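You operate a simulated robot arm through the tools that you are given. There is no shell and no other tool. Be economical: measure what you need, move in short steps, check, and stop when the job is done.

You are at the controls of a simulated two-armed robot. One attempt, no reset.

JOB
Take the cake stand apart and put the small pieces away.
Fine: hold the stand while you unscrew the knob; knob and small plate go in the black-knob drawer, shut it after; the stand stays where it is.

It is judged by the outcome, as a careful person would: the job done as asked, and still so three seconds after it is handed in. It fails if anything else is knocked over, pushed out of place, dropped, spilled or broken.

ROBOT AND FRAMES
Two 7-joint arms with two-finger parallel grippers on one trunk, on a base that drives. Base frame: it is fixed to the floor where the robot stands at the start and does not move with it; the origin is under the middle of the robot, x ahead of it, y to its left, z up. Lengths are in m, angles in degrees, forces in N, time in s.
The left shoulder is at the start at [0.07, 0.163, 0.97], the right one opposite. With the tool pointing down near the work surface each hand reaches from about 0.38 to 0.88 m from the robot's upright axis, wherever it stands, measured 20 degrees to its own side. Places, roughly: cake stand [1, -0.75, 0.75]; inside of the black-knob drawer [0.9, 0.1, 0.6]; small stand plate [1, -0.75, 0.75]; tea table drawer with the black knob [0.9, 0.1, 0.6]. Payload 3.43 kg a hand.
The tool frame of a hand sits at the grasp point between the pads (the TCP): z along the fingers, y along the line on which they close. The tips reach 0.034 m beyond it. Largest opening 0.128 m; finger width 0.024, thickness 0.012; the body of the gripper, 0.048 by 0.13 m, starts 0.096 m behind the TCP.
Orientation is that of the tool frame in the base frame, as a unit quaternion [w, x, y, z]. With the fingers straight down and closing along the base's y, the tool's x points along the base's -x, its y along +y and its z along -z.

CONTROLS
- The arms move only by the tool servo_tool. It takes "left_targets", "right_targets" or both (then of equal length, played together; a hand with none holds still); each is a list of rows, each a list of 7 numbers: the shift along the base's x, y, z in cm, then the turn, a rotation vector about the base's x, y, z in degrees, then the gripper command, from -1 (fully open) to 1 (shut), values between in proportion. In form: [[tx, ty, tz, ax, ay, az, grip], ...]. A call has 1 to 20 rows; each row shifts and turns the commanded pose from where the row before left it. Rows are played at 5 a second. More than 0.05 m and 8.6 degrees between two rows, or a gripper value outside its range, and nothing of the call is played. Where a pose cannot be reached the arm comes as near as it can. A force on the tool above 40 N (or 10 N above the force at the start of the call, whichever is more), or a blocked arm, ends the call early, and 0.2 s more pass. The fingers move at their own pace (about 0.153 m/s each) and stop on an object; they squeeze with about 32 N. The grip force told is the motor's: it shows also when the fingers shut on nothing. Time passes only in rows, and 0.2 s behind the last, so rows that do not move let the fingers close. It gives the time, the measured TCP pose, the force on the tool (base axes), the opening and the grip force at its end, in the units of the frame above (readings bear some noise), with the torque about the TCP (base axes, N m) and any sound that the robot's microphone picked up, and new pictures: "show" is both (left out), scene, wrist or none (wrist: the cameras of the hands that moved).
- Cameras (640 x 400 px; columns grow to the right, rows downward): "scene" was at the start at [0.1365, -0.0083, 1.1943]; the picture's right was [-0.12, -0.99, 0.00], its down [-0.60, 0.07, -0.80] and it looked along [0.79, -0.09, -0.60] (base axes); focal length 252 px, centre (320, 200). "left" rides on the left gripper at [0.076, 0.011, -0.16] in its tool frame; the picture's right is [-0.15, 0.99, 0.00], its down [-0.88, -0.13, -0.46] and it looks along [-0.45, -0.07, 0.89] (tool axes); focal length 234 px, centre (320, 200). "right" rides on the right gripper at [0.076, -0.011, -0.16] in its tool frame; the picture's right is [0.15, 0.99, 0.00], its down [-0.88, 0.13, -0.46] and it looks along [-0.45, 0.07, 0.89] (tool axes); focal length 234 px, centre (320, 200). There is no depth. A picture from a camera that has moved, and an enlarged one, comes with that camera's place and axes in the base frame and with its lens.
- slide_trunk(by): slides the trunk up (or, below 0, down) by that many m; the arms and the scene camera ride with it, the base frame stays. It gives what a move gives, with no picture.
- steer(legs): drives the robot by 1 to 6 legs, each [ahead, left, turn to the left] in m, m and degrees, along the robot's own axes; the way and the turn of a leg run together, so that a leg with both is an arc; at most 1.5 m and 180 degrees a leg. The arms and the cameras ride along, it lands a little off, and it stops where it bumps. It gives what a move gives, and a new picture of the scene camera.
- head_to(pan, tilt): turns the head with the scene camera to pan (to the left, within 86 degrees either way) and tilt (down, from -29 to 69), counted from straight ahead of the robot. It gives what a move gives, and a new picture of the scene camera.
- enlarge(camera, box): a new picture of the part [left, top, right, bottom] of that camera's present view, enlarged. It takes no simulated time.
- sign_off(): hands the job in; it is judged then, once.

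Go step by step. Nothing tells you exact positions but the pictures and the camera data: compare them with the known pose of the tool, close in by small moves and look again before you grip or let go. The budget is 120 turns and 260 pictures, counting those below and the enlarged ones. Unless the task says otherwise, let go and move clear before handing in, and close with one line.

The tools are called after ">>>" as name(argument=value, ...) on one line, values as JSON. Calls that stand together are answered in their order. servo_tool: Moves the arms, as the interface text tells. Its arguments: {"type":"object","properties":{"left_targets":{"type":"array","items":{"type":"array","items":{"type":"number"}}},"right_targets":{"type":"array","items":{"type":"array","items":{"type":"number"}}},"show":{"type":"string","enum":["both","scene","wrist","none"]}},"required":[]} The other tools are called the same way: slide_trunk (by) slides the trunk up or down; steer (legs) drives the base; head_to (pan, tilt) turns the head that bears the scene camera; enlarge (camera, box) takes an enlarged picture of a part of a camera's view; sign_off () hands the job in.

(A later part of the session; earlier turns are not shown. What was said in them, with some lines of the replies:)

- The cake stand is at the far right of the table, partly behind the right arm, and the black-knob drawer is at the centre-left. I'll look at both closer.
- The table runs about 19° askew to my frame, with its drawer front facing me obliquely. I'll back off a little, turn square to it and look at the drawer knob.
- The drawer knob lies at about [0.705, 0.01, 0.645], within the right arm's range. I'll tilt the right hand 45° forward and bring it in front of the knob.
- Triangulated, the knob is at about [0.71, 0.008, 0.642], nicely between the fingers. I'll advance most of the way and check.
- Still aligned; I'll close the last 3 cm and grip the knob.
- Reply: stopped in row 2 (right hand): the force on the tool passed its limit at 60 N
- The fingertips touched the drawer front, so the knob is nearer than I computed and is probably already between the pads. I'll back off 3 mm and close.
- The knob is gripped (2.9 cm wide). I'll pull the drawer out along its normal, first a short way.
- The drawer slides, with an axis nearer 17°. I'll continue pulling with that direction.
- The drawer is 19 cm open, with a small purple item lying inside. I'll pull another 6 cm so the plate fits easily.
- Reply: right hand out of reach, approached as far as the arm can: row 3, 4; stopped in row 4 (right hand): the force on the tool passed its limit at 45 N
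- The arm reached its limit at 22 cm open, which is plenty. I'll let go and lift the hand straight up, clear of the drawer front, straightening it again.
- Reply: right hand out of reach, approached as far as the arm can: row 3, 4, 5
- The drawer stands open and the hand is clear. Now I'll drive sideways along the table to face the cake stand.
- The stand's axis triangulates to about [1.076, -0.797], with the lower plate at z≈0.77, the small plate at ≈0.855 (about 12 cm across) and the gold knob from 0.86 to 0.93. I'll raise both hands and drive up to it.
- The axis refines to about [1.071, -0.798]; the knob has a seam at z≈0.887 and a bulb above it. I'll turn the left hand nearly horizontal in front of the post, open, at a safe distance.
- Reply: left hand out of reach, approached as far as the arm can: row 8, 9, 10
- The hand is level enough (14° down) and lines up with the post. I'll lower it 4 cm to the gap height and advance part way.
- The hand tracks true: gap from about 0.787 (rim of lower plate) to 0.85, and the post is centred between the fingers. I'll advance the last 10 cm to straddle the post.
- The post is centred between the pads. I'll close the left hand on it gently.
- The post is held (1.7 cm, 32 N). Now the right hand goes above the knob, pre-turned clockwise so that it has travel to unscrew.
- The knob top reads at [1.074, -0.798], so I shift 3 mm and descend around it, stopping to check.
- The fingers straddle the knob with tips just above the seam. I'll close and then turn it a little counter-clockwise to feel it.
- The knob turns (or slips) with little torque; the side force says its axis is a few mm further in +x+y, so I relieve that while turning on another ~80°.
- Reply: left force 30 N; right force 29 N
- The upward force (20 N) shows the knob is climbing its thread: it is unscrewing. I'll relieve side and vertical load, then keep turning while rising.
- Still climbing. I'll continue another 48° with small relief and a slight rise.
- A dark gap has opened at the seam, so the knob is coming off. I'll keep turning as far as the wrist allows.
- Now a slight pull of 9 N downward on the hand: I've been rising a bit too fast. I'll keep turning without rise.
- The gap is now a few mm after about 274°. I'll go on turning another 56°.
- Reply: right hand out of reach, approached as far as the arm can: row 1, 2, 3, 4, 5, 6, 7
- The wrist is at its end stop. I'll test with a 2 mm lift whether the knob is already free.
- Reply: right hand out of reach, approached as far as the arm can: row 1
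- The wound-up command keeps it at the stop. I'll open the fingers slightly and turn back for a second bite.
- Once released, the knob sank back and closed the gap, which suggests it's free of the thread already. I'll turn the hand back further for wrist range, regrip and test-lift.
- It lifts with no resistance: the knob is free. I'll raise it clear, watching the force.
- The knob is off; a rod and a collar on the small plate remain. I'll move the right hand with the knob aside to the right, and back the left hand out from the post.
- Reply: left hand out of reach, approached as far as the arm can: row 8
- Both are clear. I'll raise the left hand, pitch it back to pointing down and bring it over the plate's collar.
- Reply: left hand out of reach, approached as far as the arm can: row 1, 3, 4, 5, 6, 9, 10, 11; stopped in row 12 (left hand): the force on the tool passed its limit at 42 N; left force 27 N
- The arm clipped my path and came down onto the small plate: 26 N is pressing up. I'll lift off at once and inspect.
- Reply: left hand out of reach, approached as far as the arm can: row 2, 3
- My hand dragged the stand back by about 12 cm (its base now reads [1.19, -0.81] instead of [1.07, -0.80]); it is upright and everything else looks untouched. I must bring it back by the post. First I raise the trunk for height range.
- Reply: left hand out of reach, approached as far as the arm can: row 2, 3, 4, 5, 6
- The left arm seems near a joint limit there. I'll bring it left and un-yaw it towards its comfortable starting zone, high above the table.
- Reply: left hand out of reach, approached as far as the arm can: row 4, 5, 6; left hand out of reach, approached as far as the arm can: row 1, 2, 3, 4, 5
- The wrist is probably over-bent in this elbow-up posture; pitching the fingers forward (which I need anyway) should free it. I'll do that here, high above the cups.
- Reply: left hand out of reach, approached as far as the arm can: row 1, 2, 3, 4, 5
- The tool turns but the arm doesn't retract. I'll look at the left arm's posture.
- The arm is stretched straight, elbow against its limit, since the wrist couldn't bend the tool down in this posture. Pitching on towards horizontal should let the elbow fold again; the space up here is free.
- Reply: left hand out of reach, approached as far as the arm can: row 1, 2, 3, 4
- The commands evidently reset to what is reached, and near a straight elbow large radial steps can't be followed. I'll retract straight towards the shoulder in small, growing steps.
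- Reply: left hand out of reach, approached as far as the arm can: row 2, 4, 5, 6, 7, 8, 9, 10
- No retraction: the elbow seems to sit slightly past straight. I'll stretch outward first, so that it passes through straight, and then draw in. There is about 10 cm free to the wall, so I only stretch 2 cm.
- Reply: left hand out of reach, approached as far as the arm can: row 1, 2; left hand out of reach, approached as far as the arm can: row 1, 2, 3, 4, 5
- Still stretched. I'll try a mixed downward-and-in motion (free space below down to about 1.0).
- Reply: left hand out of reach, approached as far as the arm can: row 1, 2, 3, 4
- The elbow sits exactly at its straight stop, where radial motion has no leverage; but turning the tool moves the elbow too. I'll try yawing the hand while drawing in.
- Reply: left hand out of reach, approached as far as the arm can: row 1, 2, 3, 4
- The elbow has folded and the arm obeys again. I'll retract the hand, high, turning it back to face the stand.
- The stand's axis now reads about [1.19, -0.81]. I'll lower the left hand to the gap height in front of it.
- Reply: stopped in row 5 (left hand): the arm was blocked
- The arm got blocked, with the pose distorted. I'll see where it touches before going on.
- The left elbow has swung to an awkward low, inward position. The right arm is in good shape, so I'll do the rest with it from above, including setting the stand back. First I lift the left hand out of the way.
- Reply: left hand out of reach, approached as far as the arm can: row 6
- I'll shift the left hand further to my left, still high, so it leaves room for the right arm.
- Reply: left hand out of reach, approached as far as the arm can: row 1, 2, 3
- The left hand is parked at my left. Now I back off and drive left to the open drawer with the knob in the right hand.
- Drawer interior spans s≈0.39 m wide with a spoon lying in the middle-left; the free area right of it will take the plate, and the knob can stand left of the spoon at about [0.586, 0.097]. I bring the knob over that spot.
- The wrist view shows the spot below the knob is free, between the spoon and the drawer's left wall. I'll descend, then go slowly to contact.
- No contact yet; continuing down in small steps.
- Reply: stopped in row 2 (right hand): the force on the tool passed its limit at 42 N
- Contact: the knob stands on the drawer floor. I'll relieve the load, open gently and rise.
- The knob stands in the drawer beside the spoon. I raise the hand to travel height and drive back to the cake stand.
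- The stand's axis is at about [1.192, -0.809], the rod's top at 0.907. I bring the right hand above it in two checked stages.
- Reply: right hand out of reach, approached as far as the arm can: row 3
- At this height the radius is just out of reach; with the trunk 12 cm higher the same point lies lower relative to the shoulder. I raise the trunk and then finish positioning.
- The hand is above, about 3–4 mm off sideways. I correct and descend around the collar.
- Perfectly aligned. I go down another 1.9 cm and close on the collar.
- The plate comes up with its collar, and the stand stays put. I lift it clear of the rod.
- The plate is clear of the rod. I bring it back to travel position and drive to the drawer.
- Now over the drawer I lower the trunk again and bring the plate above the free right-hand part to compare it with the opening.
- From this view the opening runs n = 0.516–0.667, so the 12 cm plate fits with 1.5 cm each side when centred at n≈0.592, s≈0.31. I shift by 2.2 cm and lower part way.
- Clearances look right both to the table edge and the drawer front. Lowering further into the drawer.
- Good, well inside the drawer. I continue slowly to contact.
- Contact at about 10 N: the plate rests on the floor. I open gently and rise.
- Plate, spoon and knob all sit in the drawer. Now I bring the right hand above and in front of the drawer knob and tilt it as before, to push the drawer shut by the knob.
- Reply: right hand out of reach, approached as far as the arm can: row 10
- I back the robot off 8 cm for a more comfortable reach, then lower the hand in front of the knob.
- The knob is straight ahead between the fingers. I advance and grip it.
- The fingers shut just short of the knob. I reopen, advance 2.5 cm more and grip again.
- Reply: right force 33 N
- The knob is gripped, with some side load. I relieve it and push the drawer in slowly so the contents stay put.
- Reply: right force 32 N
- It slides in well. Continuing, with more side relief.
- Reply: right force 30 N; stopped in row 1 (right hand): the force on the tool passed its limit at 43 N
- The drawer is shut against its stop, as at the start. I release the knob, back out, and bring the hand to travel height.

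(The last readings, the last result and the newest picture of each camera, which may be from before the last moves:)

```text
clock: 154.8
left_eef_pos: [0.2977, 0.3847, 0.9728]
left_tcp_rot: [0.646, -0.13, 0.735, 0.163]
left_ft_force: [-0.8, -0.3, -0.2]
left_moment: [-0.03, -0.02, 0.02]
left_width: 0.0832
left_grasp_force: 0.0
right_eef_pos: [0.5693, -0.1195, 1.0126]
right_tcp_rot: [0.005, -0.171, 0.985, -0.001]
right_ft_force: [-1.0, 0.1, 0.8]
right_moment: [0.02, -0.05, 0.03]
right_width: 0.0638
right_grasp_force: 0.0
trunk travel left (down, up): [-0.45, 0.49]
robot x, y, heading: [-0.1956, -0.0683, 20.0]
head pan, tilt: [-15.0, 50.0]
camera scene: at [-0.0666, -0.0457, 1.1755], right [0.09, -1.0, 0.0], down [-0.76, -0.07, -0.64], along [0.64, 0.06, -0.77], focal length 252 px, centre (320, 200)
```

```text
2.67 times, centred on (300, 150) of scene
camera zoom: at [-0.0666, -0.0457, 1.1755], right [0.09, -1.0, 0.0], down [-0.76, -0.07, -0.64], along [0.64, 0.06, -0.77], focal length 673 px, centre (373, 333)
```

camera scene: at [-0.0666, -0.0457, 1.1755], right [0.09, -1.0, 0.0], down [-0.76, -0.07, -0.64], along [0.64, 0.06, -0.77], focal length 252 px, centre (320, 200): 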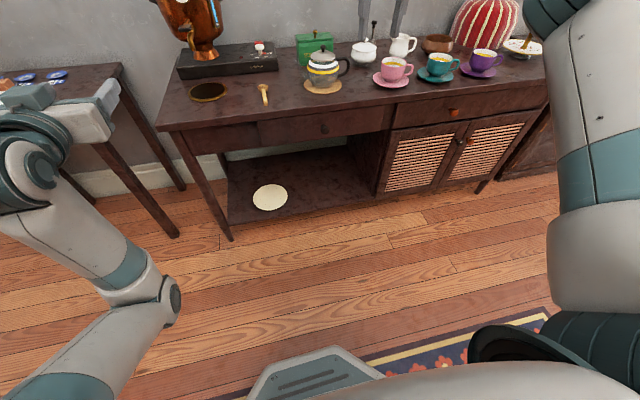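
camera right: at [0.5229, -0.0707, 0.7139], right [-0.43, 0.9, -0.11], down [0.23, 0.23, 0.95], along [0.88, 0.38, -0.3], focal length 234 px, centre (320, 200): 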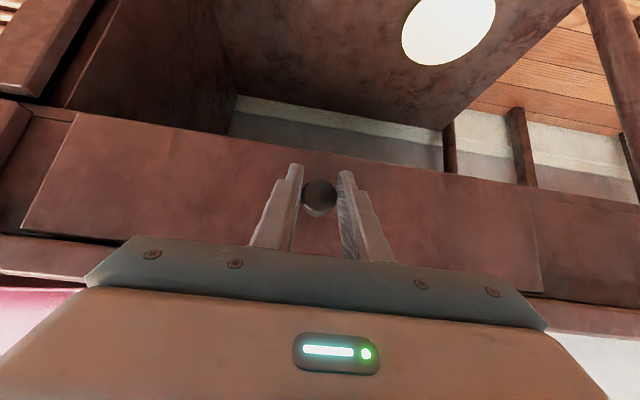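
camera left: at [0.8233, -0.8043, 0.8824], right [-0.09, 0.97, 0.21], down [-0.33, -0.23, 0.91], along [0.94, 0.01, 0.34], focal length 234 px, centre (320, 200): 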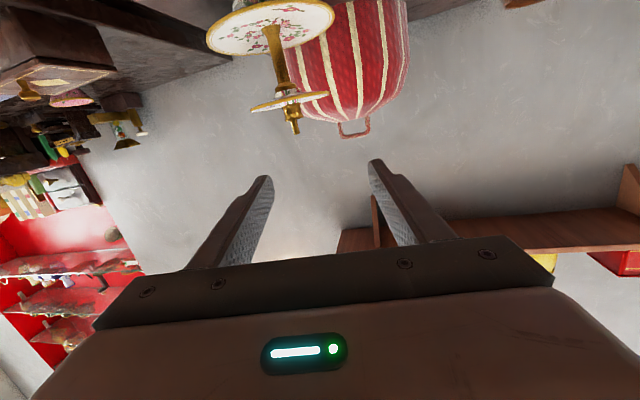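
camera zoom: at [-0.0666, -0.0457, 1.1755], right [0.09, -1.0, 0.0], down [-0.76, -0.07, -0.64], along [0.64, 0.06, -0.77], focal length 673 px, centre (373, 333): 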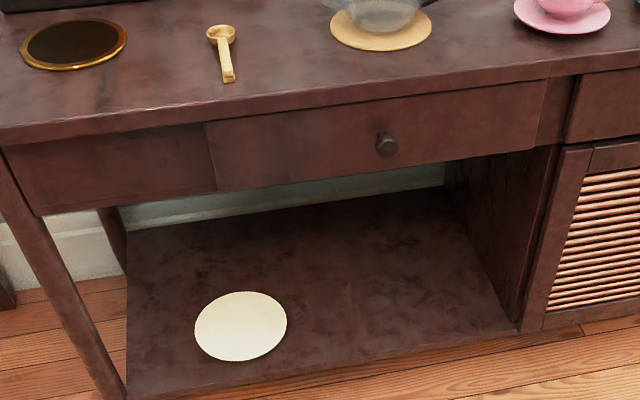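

The drawer is shut. Now back to the stand to set it where it was.

>>> steer(legs=[[0, -1.04, 0], [0.24, 0, 0]])

>>> slide_trunk(by=0.12)

>>> head_to(pan=-5, tilt=40)

>>> enlarge(camera="scene", box=[240, 130, 400, 230])

```text
clock: 161.6
left_eef_pos: [0.8797, -0.5106, 0.971]
left_tcp_rot: [0.646, -0.127, 0.736, 0.16]
left_ft_force: [0.3, 0.2, 0.0]
left_moment: [-0.02, -0.03, 0.01]
left_width: 0.0833
left_grasp_force: 0.0
right_eef_pos: [1.1466, -1.0153, 1.0107]
right_tcp_rot: [0.004, -0.168, 0.986, -0.001]
right_ft_force: [-0.3, -0.1, -0.7]
right_moment: [0.0, -0.01, 0.01]
right_width: 0.064
right_grasp_force: 0.0
trunk travel left (down, up): [-0.45, 0.49]
robot x, y, heading: [0.3869, -0.9626, 19.5]
head pan, tilt: [-15.0, 50.0]
camera scene: at [0.5114, -0.9376, 1.1753], right [0.08, -1.0, 0.0], down [-0.76, -0.06, -0.64], along [0.64, 0.05, -0.77], focal length 252 px, centre (320, 200)
```

scene: 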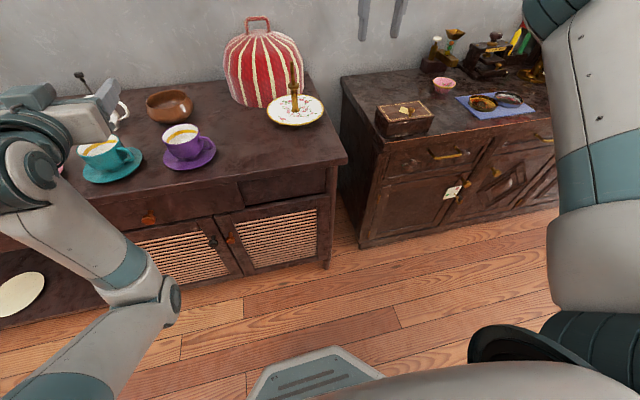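

```text
clock: 163.1
left_eef_pos: [0.8779, -0.5106, 1.0914]
left_tcp_rot: [0.646, -0.128, 0.735, 0.16]
left_ft_force: [0.1, -0.3, -1.0]
left_moment: [-0.02, 0.01, 0.01]
left_width: 0.0831
left_grasp_force: 0.2
right_eef_pos: [1.1464, -1.0178, 1.1322]
right_tcp_rot: [0.004, -0.168, 0.986, -0.001]
right_ft_force: [-0.3, 0.2, 0.8]
right_moment: [0.03, 0.04, 0.0]
right_width: 0.0641
right_grasp_force: 0.1
trunk travel left (down, up): [-0.57, 0.37]
robot x, y, heading: [0.3836, -0.9636, 19.4]
head pan, tilt: [-15.0, 50.0]
```

```text
clock: 163.8
left_eef_pos: [0.8787, -0.5108, 1.0918]
left_tcp_rot: [0.646, -0.127, 0.735, 0.159]
left_ft_force: [0.0, 0.3, 0.5]
left_moment: [-0.02, -0.01, 0.02]
left_width: 0.0834
left_grasp_force: 0.0
right_eef_pos: [1.1474, -1.0165, 1.1314]
right_tcp_rot: [0.004, -0.168, 0.986, -0.001]
right_ft_force: [0.5, 0.1, 0.0]
right_moment: [0.02, 0.02, 0.0]
right_width: 0.064
right_grasp_force: 0.0
trunk travel left (down, up): [-0.57, 0.37]
robot x, y, heading: [0.3882, -0.963, 19.7]
head pan, tilt: [-5.0, 40.0]
camera scene: at [0.516, -0.9227, 1.3096], right [0.25, -0.97, 0.0], down [-0.62, -0.16, -0.77], along [0.74, 0.19, -0.64], focal length 252 px, centre (320, 200)
```

scene: 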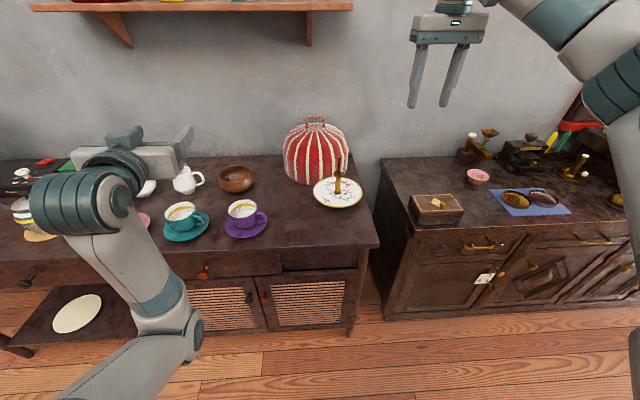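

```text
4.00 times, centred on (320, 180) of scene
camera zoom: at [0.516, -0.9227, 1.3096], right [0.25, -0.97, 0.0], down [-0.62, -0.16, -0.77], along [0.74, 0.19, -0.64], focal length 1010 px, centre (320, 280)
```

zoom: 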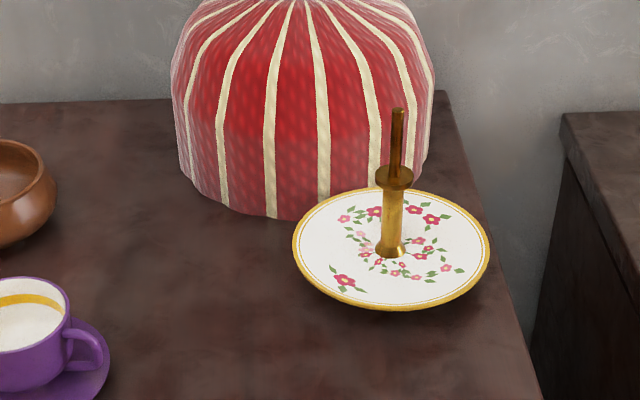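

The stand now carries only its post and rod. I bring the right hand above the post.

>>> servo_tool(right_targets=[[0.94, 4.08, -1.8, 0, 0, 0, 0], [0.94, 4.08, -1.8, 0, 0, 0, 0], [0.94, 4.08, -1.8, 0, 0, 0, 0], [0.94, 4.08, -1.8, 0, 0, 0, 0], [0.94, 4.1, -1.8, 0, 0, 0, 0], [0, 0, 0, 0, 0, 0, 0]], show="wrist")

```text
clock: 165.2
left_eef_pos: [0.8797, -0.5131, 1.0919]
left_tcp_rot: [0.646, -0.126, 0.736, 0.16]
left_ft_force: [0.9, -0.3, -0.5]
left_moment: [-0.02, 0.0, 0.04]
left_width: 0.0832
left_grasp_force: 0.1
right_eef_pos: [1.1913, -0.8155, 1.0424]
right_tcp_rot: [0.005, -0.168, 0.986, -0.001]
right_ft_force: [0.2, -0.8, 0.1]
right_moment: [0.03, 0.05, 0.01]
right_width: 0.0641
right_grasp_force: 0.1
trunk travel left (down, up): [-0.57, 0.37]
robot x, y, heading: [0.3908, -0.9628, 19.6]
head pan, tilt: [-5.0, 40.0]
camera right: at [1.1209, -0.8531, 1.201], right [-0.47, 0.89, 0.0], down [0.78, 0.41, 0.46], along [0.41, 0.21, -0.89], focal length 234 px, centre (320, 200)
```

right: 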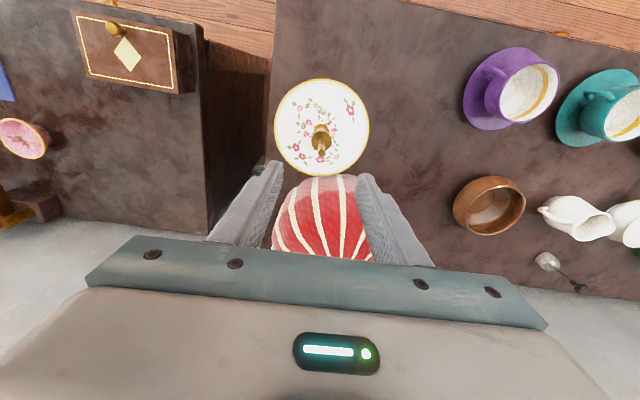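

Aligned. Descending around rod and post to z≈0.84.

>>> servo_tool(right_targets=[[0, 0, -4, 0, 0, 0, 0], [0, 0, -4, 0, 0, 0, 0], [0, 0, -4, 0, 0, 0, 0], [0, 0, -3, 0, 0, 0, 0], [0, 0, -3, 0, 0, 0, 0], [0, 0, 0, 0, 0, 0, 0]], show="wrist")

>>> enlarge(camera="scene", box=[240, 130, 400, 230])

```text
clock: 166.6
left_eef_pos: [0.8788, -0.5124, 1.0914]
left_tcp_rot: [0.646, -0.127, 0.736, 0.16]
left_ft_force: [-0.2, -0.1, -0.2]
left_moment: [0.0, -0.04, -0.02]
left_width: 0.0833
left_grasp_force: 0.1
right_eef_pos: [1.192, -0.8135, 0.862]
right_tcp_rot: [0.005, -0.168, 0.986, -0.001]
right_ft_force: [0.4, -0.3, -0.2]
right_moment: [-0.01, -0.01, 0.04]
right_width: 0.0642
right_grasp_force: 0.0
trunk travel left (down, up): [-0.57, 0.37]
robot x, y, heading: [0.3829, -0.9617, 19.4]
head pan, tilt: [-5.0, 40.0]
camera right: at [1.1226, -0.849, 1.0214], right [-0.47, 0.89, 0.0], down [0.78, 0.41, 0.46], along [0.41, 0.21, -0.89], focal length 234 px, centre (320, 200)
```

right: 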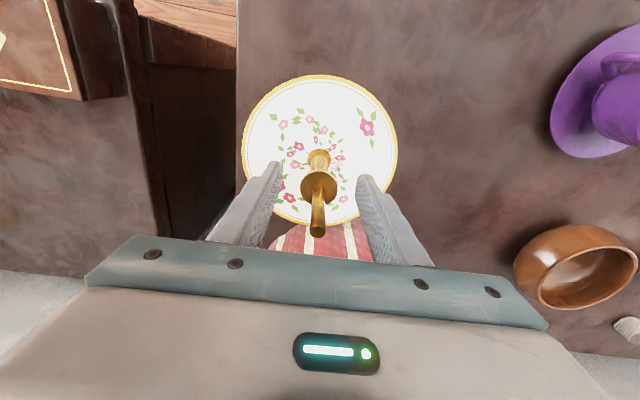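

```text
4.00 times, centred on (320, 180) of scene
camera zoom: at [0.5157, -0.9227, 1.3097], right [0.25, -0.97, 0.0], down [-0.62, -0.16, -0.77], along [0.74, 0.19, -0.64], focal length 1010 px, centre (320, 280)
```

zoom: 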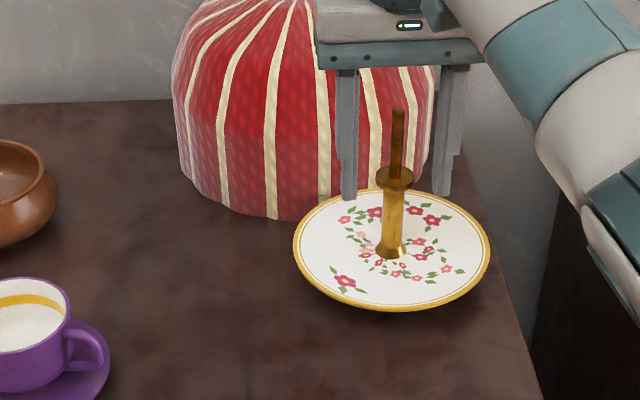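

>>> servo_tool(right_targets=[[0, 0, -1.2, 0, 0, 0, 0], [0, 0, -1, 0, 0, 0, 0], [0, 0, 0, 0, 0, 0, 0.4], [0, 0, 0, 0, 0, 0, 0.65], [0, 0, 0, 0, 0, 0, 1], [0, 0, 0, 0, 0, 0, 1]], show="none")

>>> servo_tool(right_targets=[[0, 0, 0.3, 0, 0, 0, 1], [0, 0, 0.4, 0, 0, 0, 1], [0, 0, 0, 0, 0, 0, 1]], show="wrist")

>>> enlarge(camera="scene", box=[240, 130, 400, 230])

```text
clock: 168.0
left_eef_pos: [0.8784, -0.5117, 1.0916]
left_tcp_rot: [0.646, -0.128, 0.735, 0.16]
left_ft_force: [0.0, -0.2, 0.1]
left_moment: [0.01, 0.02, -0.03]
left_width: 0.0832
left_grasp_force: 0.1
right_eef_pos: [1.1945, -0.8131, 0.8386]
right_tcp_rot: [0.004, -0.168, 0.986, -0.001]
right_ft_force: [-0.6, 0.8, -0.1]
right_moment: [-0.02, -0.05, -0.01]
right_width: 0.0315
right_grasp_force: 31.7
trunk travel left (down, up): [-0.57, 0.37]
robot x, y, heading: [0.3876, -0.9609, 19.6]
head pan, tilt: [-5.0, 40.0]
```

```text
clock: 168.8
left_eef_pos: [0.8785, -0.5111, 1.0918]
left_tcp_rot: [0.647, -0.127, 0.735, 0.159]
left_ft_force: [-0.5, -0.1, 0.1]
left_moment: [-0.02, 0.0, 0.02]
left_width: 0.0833
left_grasp_force: 0.0
right_eef_pos: [1.1944, -0.8127, 0.848]
right_tcp_rot: [0.005, -0.168, 0.986, -0.002]
right_ft_force: [0.6, -0.3, -3.1]
right_moment: [0.0, 0.0, -0.04]
right_width: 0.0313
right_grasp_force: 31.9
trunk travel left (down, up): [-0.57, 0.37]
robot x, y, heading: [0.3871, -0.9596, 19.5]
head pan, tilt: [-5.0, 40.0]
camera right: at [1.1245, -0.8489, 1.0063], right [-0.47, 0.89, 0.0], down [0.78, 0.41, 0.46], along [0.41, 0.21, -0.89], focal length 234 px, centre (320, 200)
```

right: 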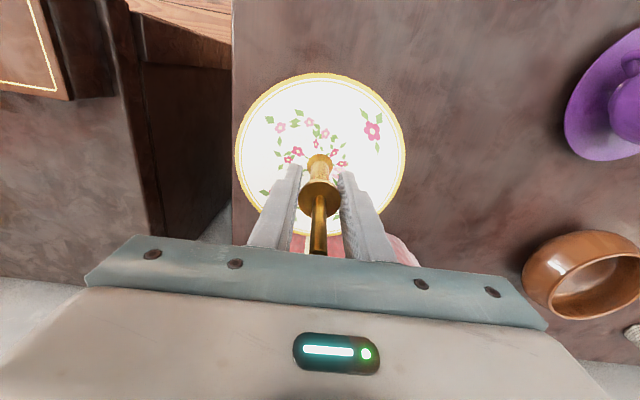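

```text
4.00 times, centred on (320, 180) of scene
camera zoom: at [0.5166, -0.9225, 1.3096], right [0.25, -0.97, 0.0], down [-0.62, -0.16, -0.77], along [0.74, 0.19, -0.64], focal length 1010 px, centre (320, 280)
```

zoom: 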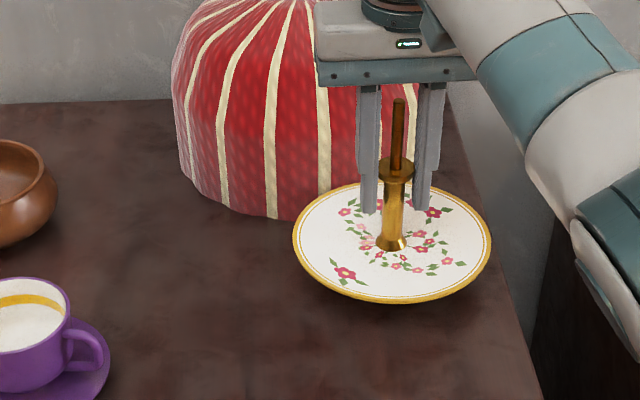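

The stand hangs level in the hand, 8 mm off the table. I carry it back 12 cm to its original axis [1.0745, -0.797].

>>> servo_tool(right_targets=[[-2, 0.27, 0.2, 0, 0, 0, 1], [-2, 0.27, 0, 0, 0, 0, 1], [-2, 0.27, 0, 0, 0, 0, 1], [-2, 0.27, 0, 0, 0, 0, 1], [-2, 0.27, 0, 0, 0, 0, 1], [-2, 0.25, 0, 0, 0, 0, 1], [0, 0, 0, 0, 0, 0, 1], [0, 0, 0, 0, 0, 0, 1]], show="scene")

```text
clock: 170.6
left_eef_pos: [0.8779, -0.511, 1.091]
left_tcp_rot: [0.646, -0.127, 0.736, 0.16]
left_ft_force: [1.2, -0.2, -0.1]
left_moment: [0.01, 0.01, 0.02]
left_width: 0.0833
left_grasp_force: 0.0
right_eef_pos: [1.0721, -0.7959, 0.8478]
right_tcp_rot: [0.005, -0.168, 0.986, -0.001]
right_ft_force: [0.1, -1.1, -2.1]
right_moment: [0.02, 0.04, 0.01]
right_width: 0.0313
right_grasp_force: 31.6
trunk travel left (down, up): [-0.57, 0.37]
robot x, y, heading: [0.3879, -0.9598, 19.5]
head pan, tilt: [-5.0, 40.0]
camera scene: at [0.5163, -0.9225, 1.3096], right [0.25, -0.97, 0.0], down [-0.62, -0.16, -0.77], along [0.74, 0.19, -0.64], focal length 252 px, centre (320, 200)
```

scene: 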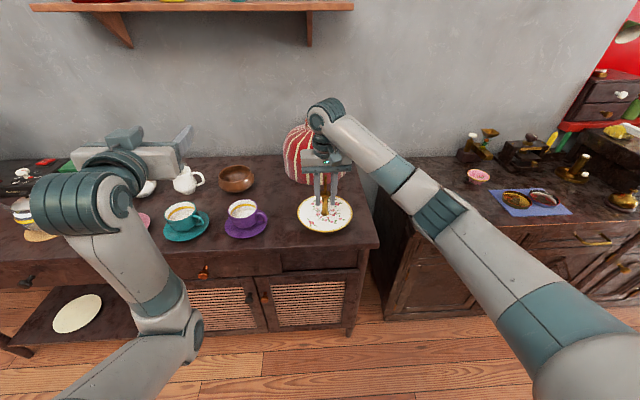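

In place. I lower it gently to contact.

>>> servo_tool(right_targets=[[0, 0, -0.3, 0, 0, 0, 1], [0, 0, -0.2, 0, 0, 0, 1], [0, 0, -0.2, 0, 0, 0, 1], [0, 0, -0.15, 0, 0, 0, 1]], show="none")

>>> servo_tool(right_targets=[[0, 0, -0.1, 0, 0, 0, 1], [0, 0, 0, 0, 0, 0, 1]], show="none")

```text
clock: 171.6
left_eef_pos: [0.878, -0.5115, 1.0912]
left_tcp_rot: [0.646, -0.127, 0.735, 0.16]
left_ft_force: [0.1, 0.8, 0.0]
left_moment: [0.03, 0.0, -0.02]
left_width: 0.0831
left_grasp_force: 0.0
right_eef_pos: [1.0717, -0.7964, 0.8393]
right_tcp_rot: [0.005, -0.168, 0.986, -0.001]
right_ft_force: [-0.3, 0.1, -0.9]
right_moment: [-0.07, 0.03, -0.01]
right_width: 0.0313
right_grasp_force: 31.9
trunk travel left (down, up): [-0.57, 0.37]
robot x, y, heading: [0.3901, -0.9605, 19.4]
head pan, tilt: [-5.0, 40.0]
```

```text
clock: 172.2
left_eef_pos: [0.8779, -0.5119, 1.0926]
left_tcp_rot: [0.646, -0.127, 0.735, 0.16]
left_ft_force: [0.0, 0.3, -0.7]
left_moment: [0.03, 0.02, -0.02]
left_width: 0.0832
left_grasp_force: 0.1
right_eef_pos: [1.0723, -0.7966, 0.839]
right_tcp_rot: [0.006, -0.167, 0.986, -0.001]
right_ft_force: [2.3, 1.0, 9.0]
right_moment: [-0.19, 0.21, 0.03]
right_width: 0.0315
right_grasp_force: 32.6
trunk travel left (down, up): [-0.57, 0.37]
robot x, y, heading: [0.3849, -0.9618, 19.5]
head pan, tilt: [-5.0, 40.0]
```

The stand is down on the table with 9 N. I open, rise straight up off the rod and look.

>>> servo_tool(right_targets=[[0, 0, 0.05, 0, 0, 0, 1], [0, 0, 0, 0, 0, 0, 0.45], [0, 0, 0, 0, 0, 0, 0], [0, 0, 0, 0, 0, 0, 0], [0, 0, 2, 0, 0, 0, 0], [0, 0, 4, 0, 0, 0, 0], [0, 0, 4, 0, 0, 0, 0], [0, 0, 4, 0, 0, 0, 0], [0, 0, 3, 0, 0, 0, 0]], show="wrist")

>>> enlarge(camera="scene", box=[240, 130, 400, 230])

```text
clock: 174.2
left_eef_pos: [0.8787, -0.511, 1.0919]
left_tcp_rot: [0.646, -0.127, 0.736, 0.16]
left_ft_force: [-0.2, -0.6, 0.4]
left_moment: [-0.02, 0.01, 0.0]
left_width: 0.0834
left_grasp_force: 0.0
right_eef_pos: [1.0738, -0.7971, 1.01]
right_tcp_rot: [0.004, -0.167, 0.986, -0.001]
right_ft_force: [0.0, 0.1, -0.6]
right_moment: [0.03, 0.0, -0.01]
right_width: 0.0643
right_grasp_force: 0.1
trunk travel left (down, up): [-0.57, 0.37]
robot x, y, heading: [0.3862, -0.9636, 19.7]
head pan, tilt: [-5.0, 40.0]
camera right: at [1.0041, -0.8327, 1.1694], right [-0.46, 0.89, -0.01], down [0.78, 0.41, 0.46], along [0.41, 0.21, -0.89], focal length 234 px, centre (320, 200)
```

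right: 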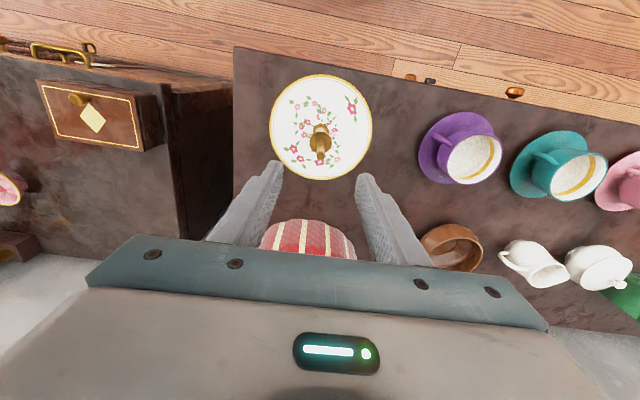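

```text
4.00 times, centred on (320, 180) of scene
camera zoom: at [0.5155, -0.9226, 1.3096], right [0.25, -0.97, 0.0], down [-0.62, -0.16, -0.77], along [0.74, 0.19, -0.64], focal length 1010 px, centre (320, 280)
```

zoom: 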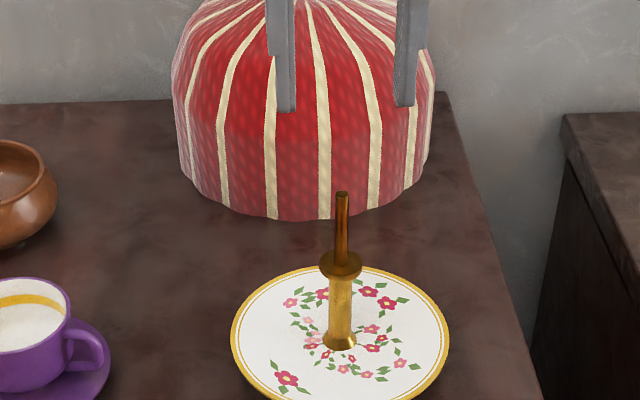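

The stand is back in its place with the same orientation. I move the hands clear and back off for a final look.

>>> servo_tool(right_targets=[[-1, -3.5, 2, 0, 0, 0, 0], [-1, -4, 1, 0, 0, 0, 0], [-1, -4, 0, 0, 0, 0, 0], [-1, -4, 0, 0, 0, 0, 0]], show="none")

>>> steer(legs=[[-0.3, 0, 0]])

>>> head_to(pan=15, tilt=32)

```text
clock: 175.2
left_eef_pos: [0.8778, -0.5125, 1.0928]
left_tcp_rot: [0.646, -0.126, 0.735, 0.16]
left_ft_force: [-0.8, 0.6, 0.0]
left_moment: [0.02, 0.01, 0.02]
left_width: 0.0832
left_grasp_force: 0.0
right_eef_pos: [1.032, -0.9536, 1.0421]
right_tcp_rot: [0.004, -0.168, 0.986, 0.0]
right_ft_force: [-0.4, 0.2, 0.1]
right_moment: [0.03, -0.02, 0.03]
right_width: 0.0637
right_grasp_force: 0.1
trunk travel left (down, up): [-0.57, 0.37]
robot x, y, heading: [0.3888, -0.962, 19.3]
head pan, tilt: [-5.0, 40.0]
```

```text
clock: 177.2
left_eef_pos: [0.6002, -0.6068, 1.092]
left_tcp_rot: [0.646, -0.13, 0.735, 0.162]
left_ft_force: [0.0, -0.2, 0.1]
left_moment: [-0.02, 0.0, -0.01]
left_width: 0.0831
left_grasp_force: 0.1
right_eef_pos: [0.7593, -1.0457, 1.0436]
right_tcp_rot: [0.004, -0.171, 0.985, -0.001]
right_ft_force: [-0.3, -0.3, 0.1]
right_moment: [-0.01, -0.03, 0.05]
right_width: 0.064
right_grasp_force: 0.0
trunk travel left (down, up): [-0.57, 0.37]
robot x, y, heading: [0.1105, -1.0626, 19.8]
head pan, tilt: [-5.0, 40.0]
camera scene: at [0.2406, -1.0204, 1.3097], right [0.26, -0.97, 0.0], down [-0.62, -0.17, -0.77], along [0.74, 0.2, -0.64], focal length 252 px, centre (320, 200)
```

scene: 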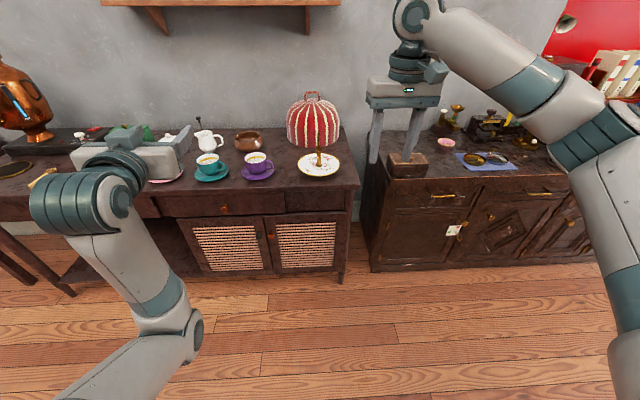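

```text
clock: 178.0
left_eef_pos: [0.6014, -0.6055, 1.0906]
left_tcp_rot: [0.646, -0.13, 0.735, 0.162]
left_ft_force: [0.5, -0.3, -0.4]
left_moment: [0.03, 0.04, 0.01]
left_width: 0.0831
left_grasp_force: 0.0
right_eef_pos: [0.7589, -1.0456, 1.0428]
right_tcp_rot: [0.004, -0.171, 0.985, -0.001]
right_ft_force: [-0.6, -0.3, -0.1]
right_moment: [0.01, -0.01, 0.02]
right_width: 0.064
right_grasp_force: 0.1
trunk travel left (down, up): [-0.57, 0.37]
robot x, y, heading: [0.1088, -1.0604, 19.8]
head pan, tilt: [15.0, 32.0]
camera scene: at [0.2329, -0.9908, 1.3218], right [0.57, -0.82, 0.0], down [-0.44, -0.3, -0.85], along [0.7, 0.48, -0.53], focal length 252 px, centre (320, 200)
```

scene: 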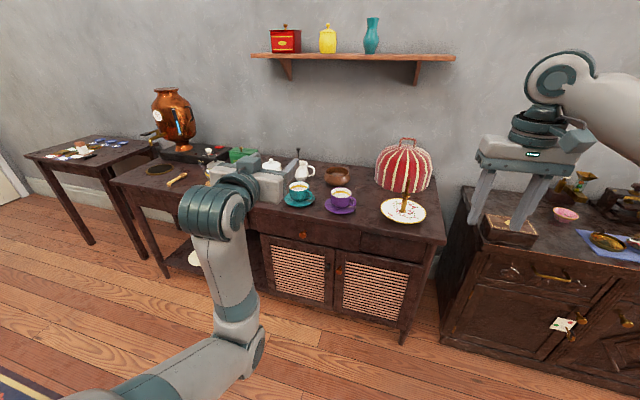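

The drawer is shut, the stand is back in its place on the table and upright, and everything else looks undisturbed. Both hands are empty and clear, so I hand the job in.

>>> sign_off()

```text
The job is handed in.
```

The knob and the small plate are in the black-knob drawer and it is shut, but the stand did not stay put throughout. My left hand knocked it about 12 cm back when I took that hand off it after unscrewing the knob, so I lifted it back to within a few millimetres of its original spot. It stands upright, and nothing else looked moved in the last picture.
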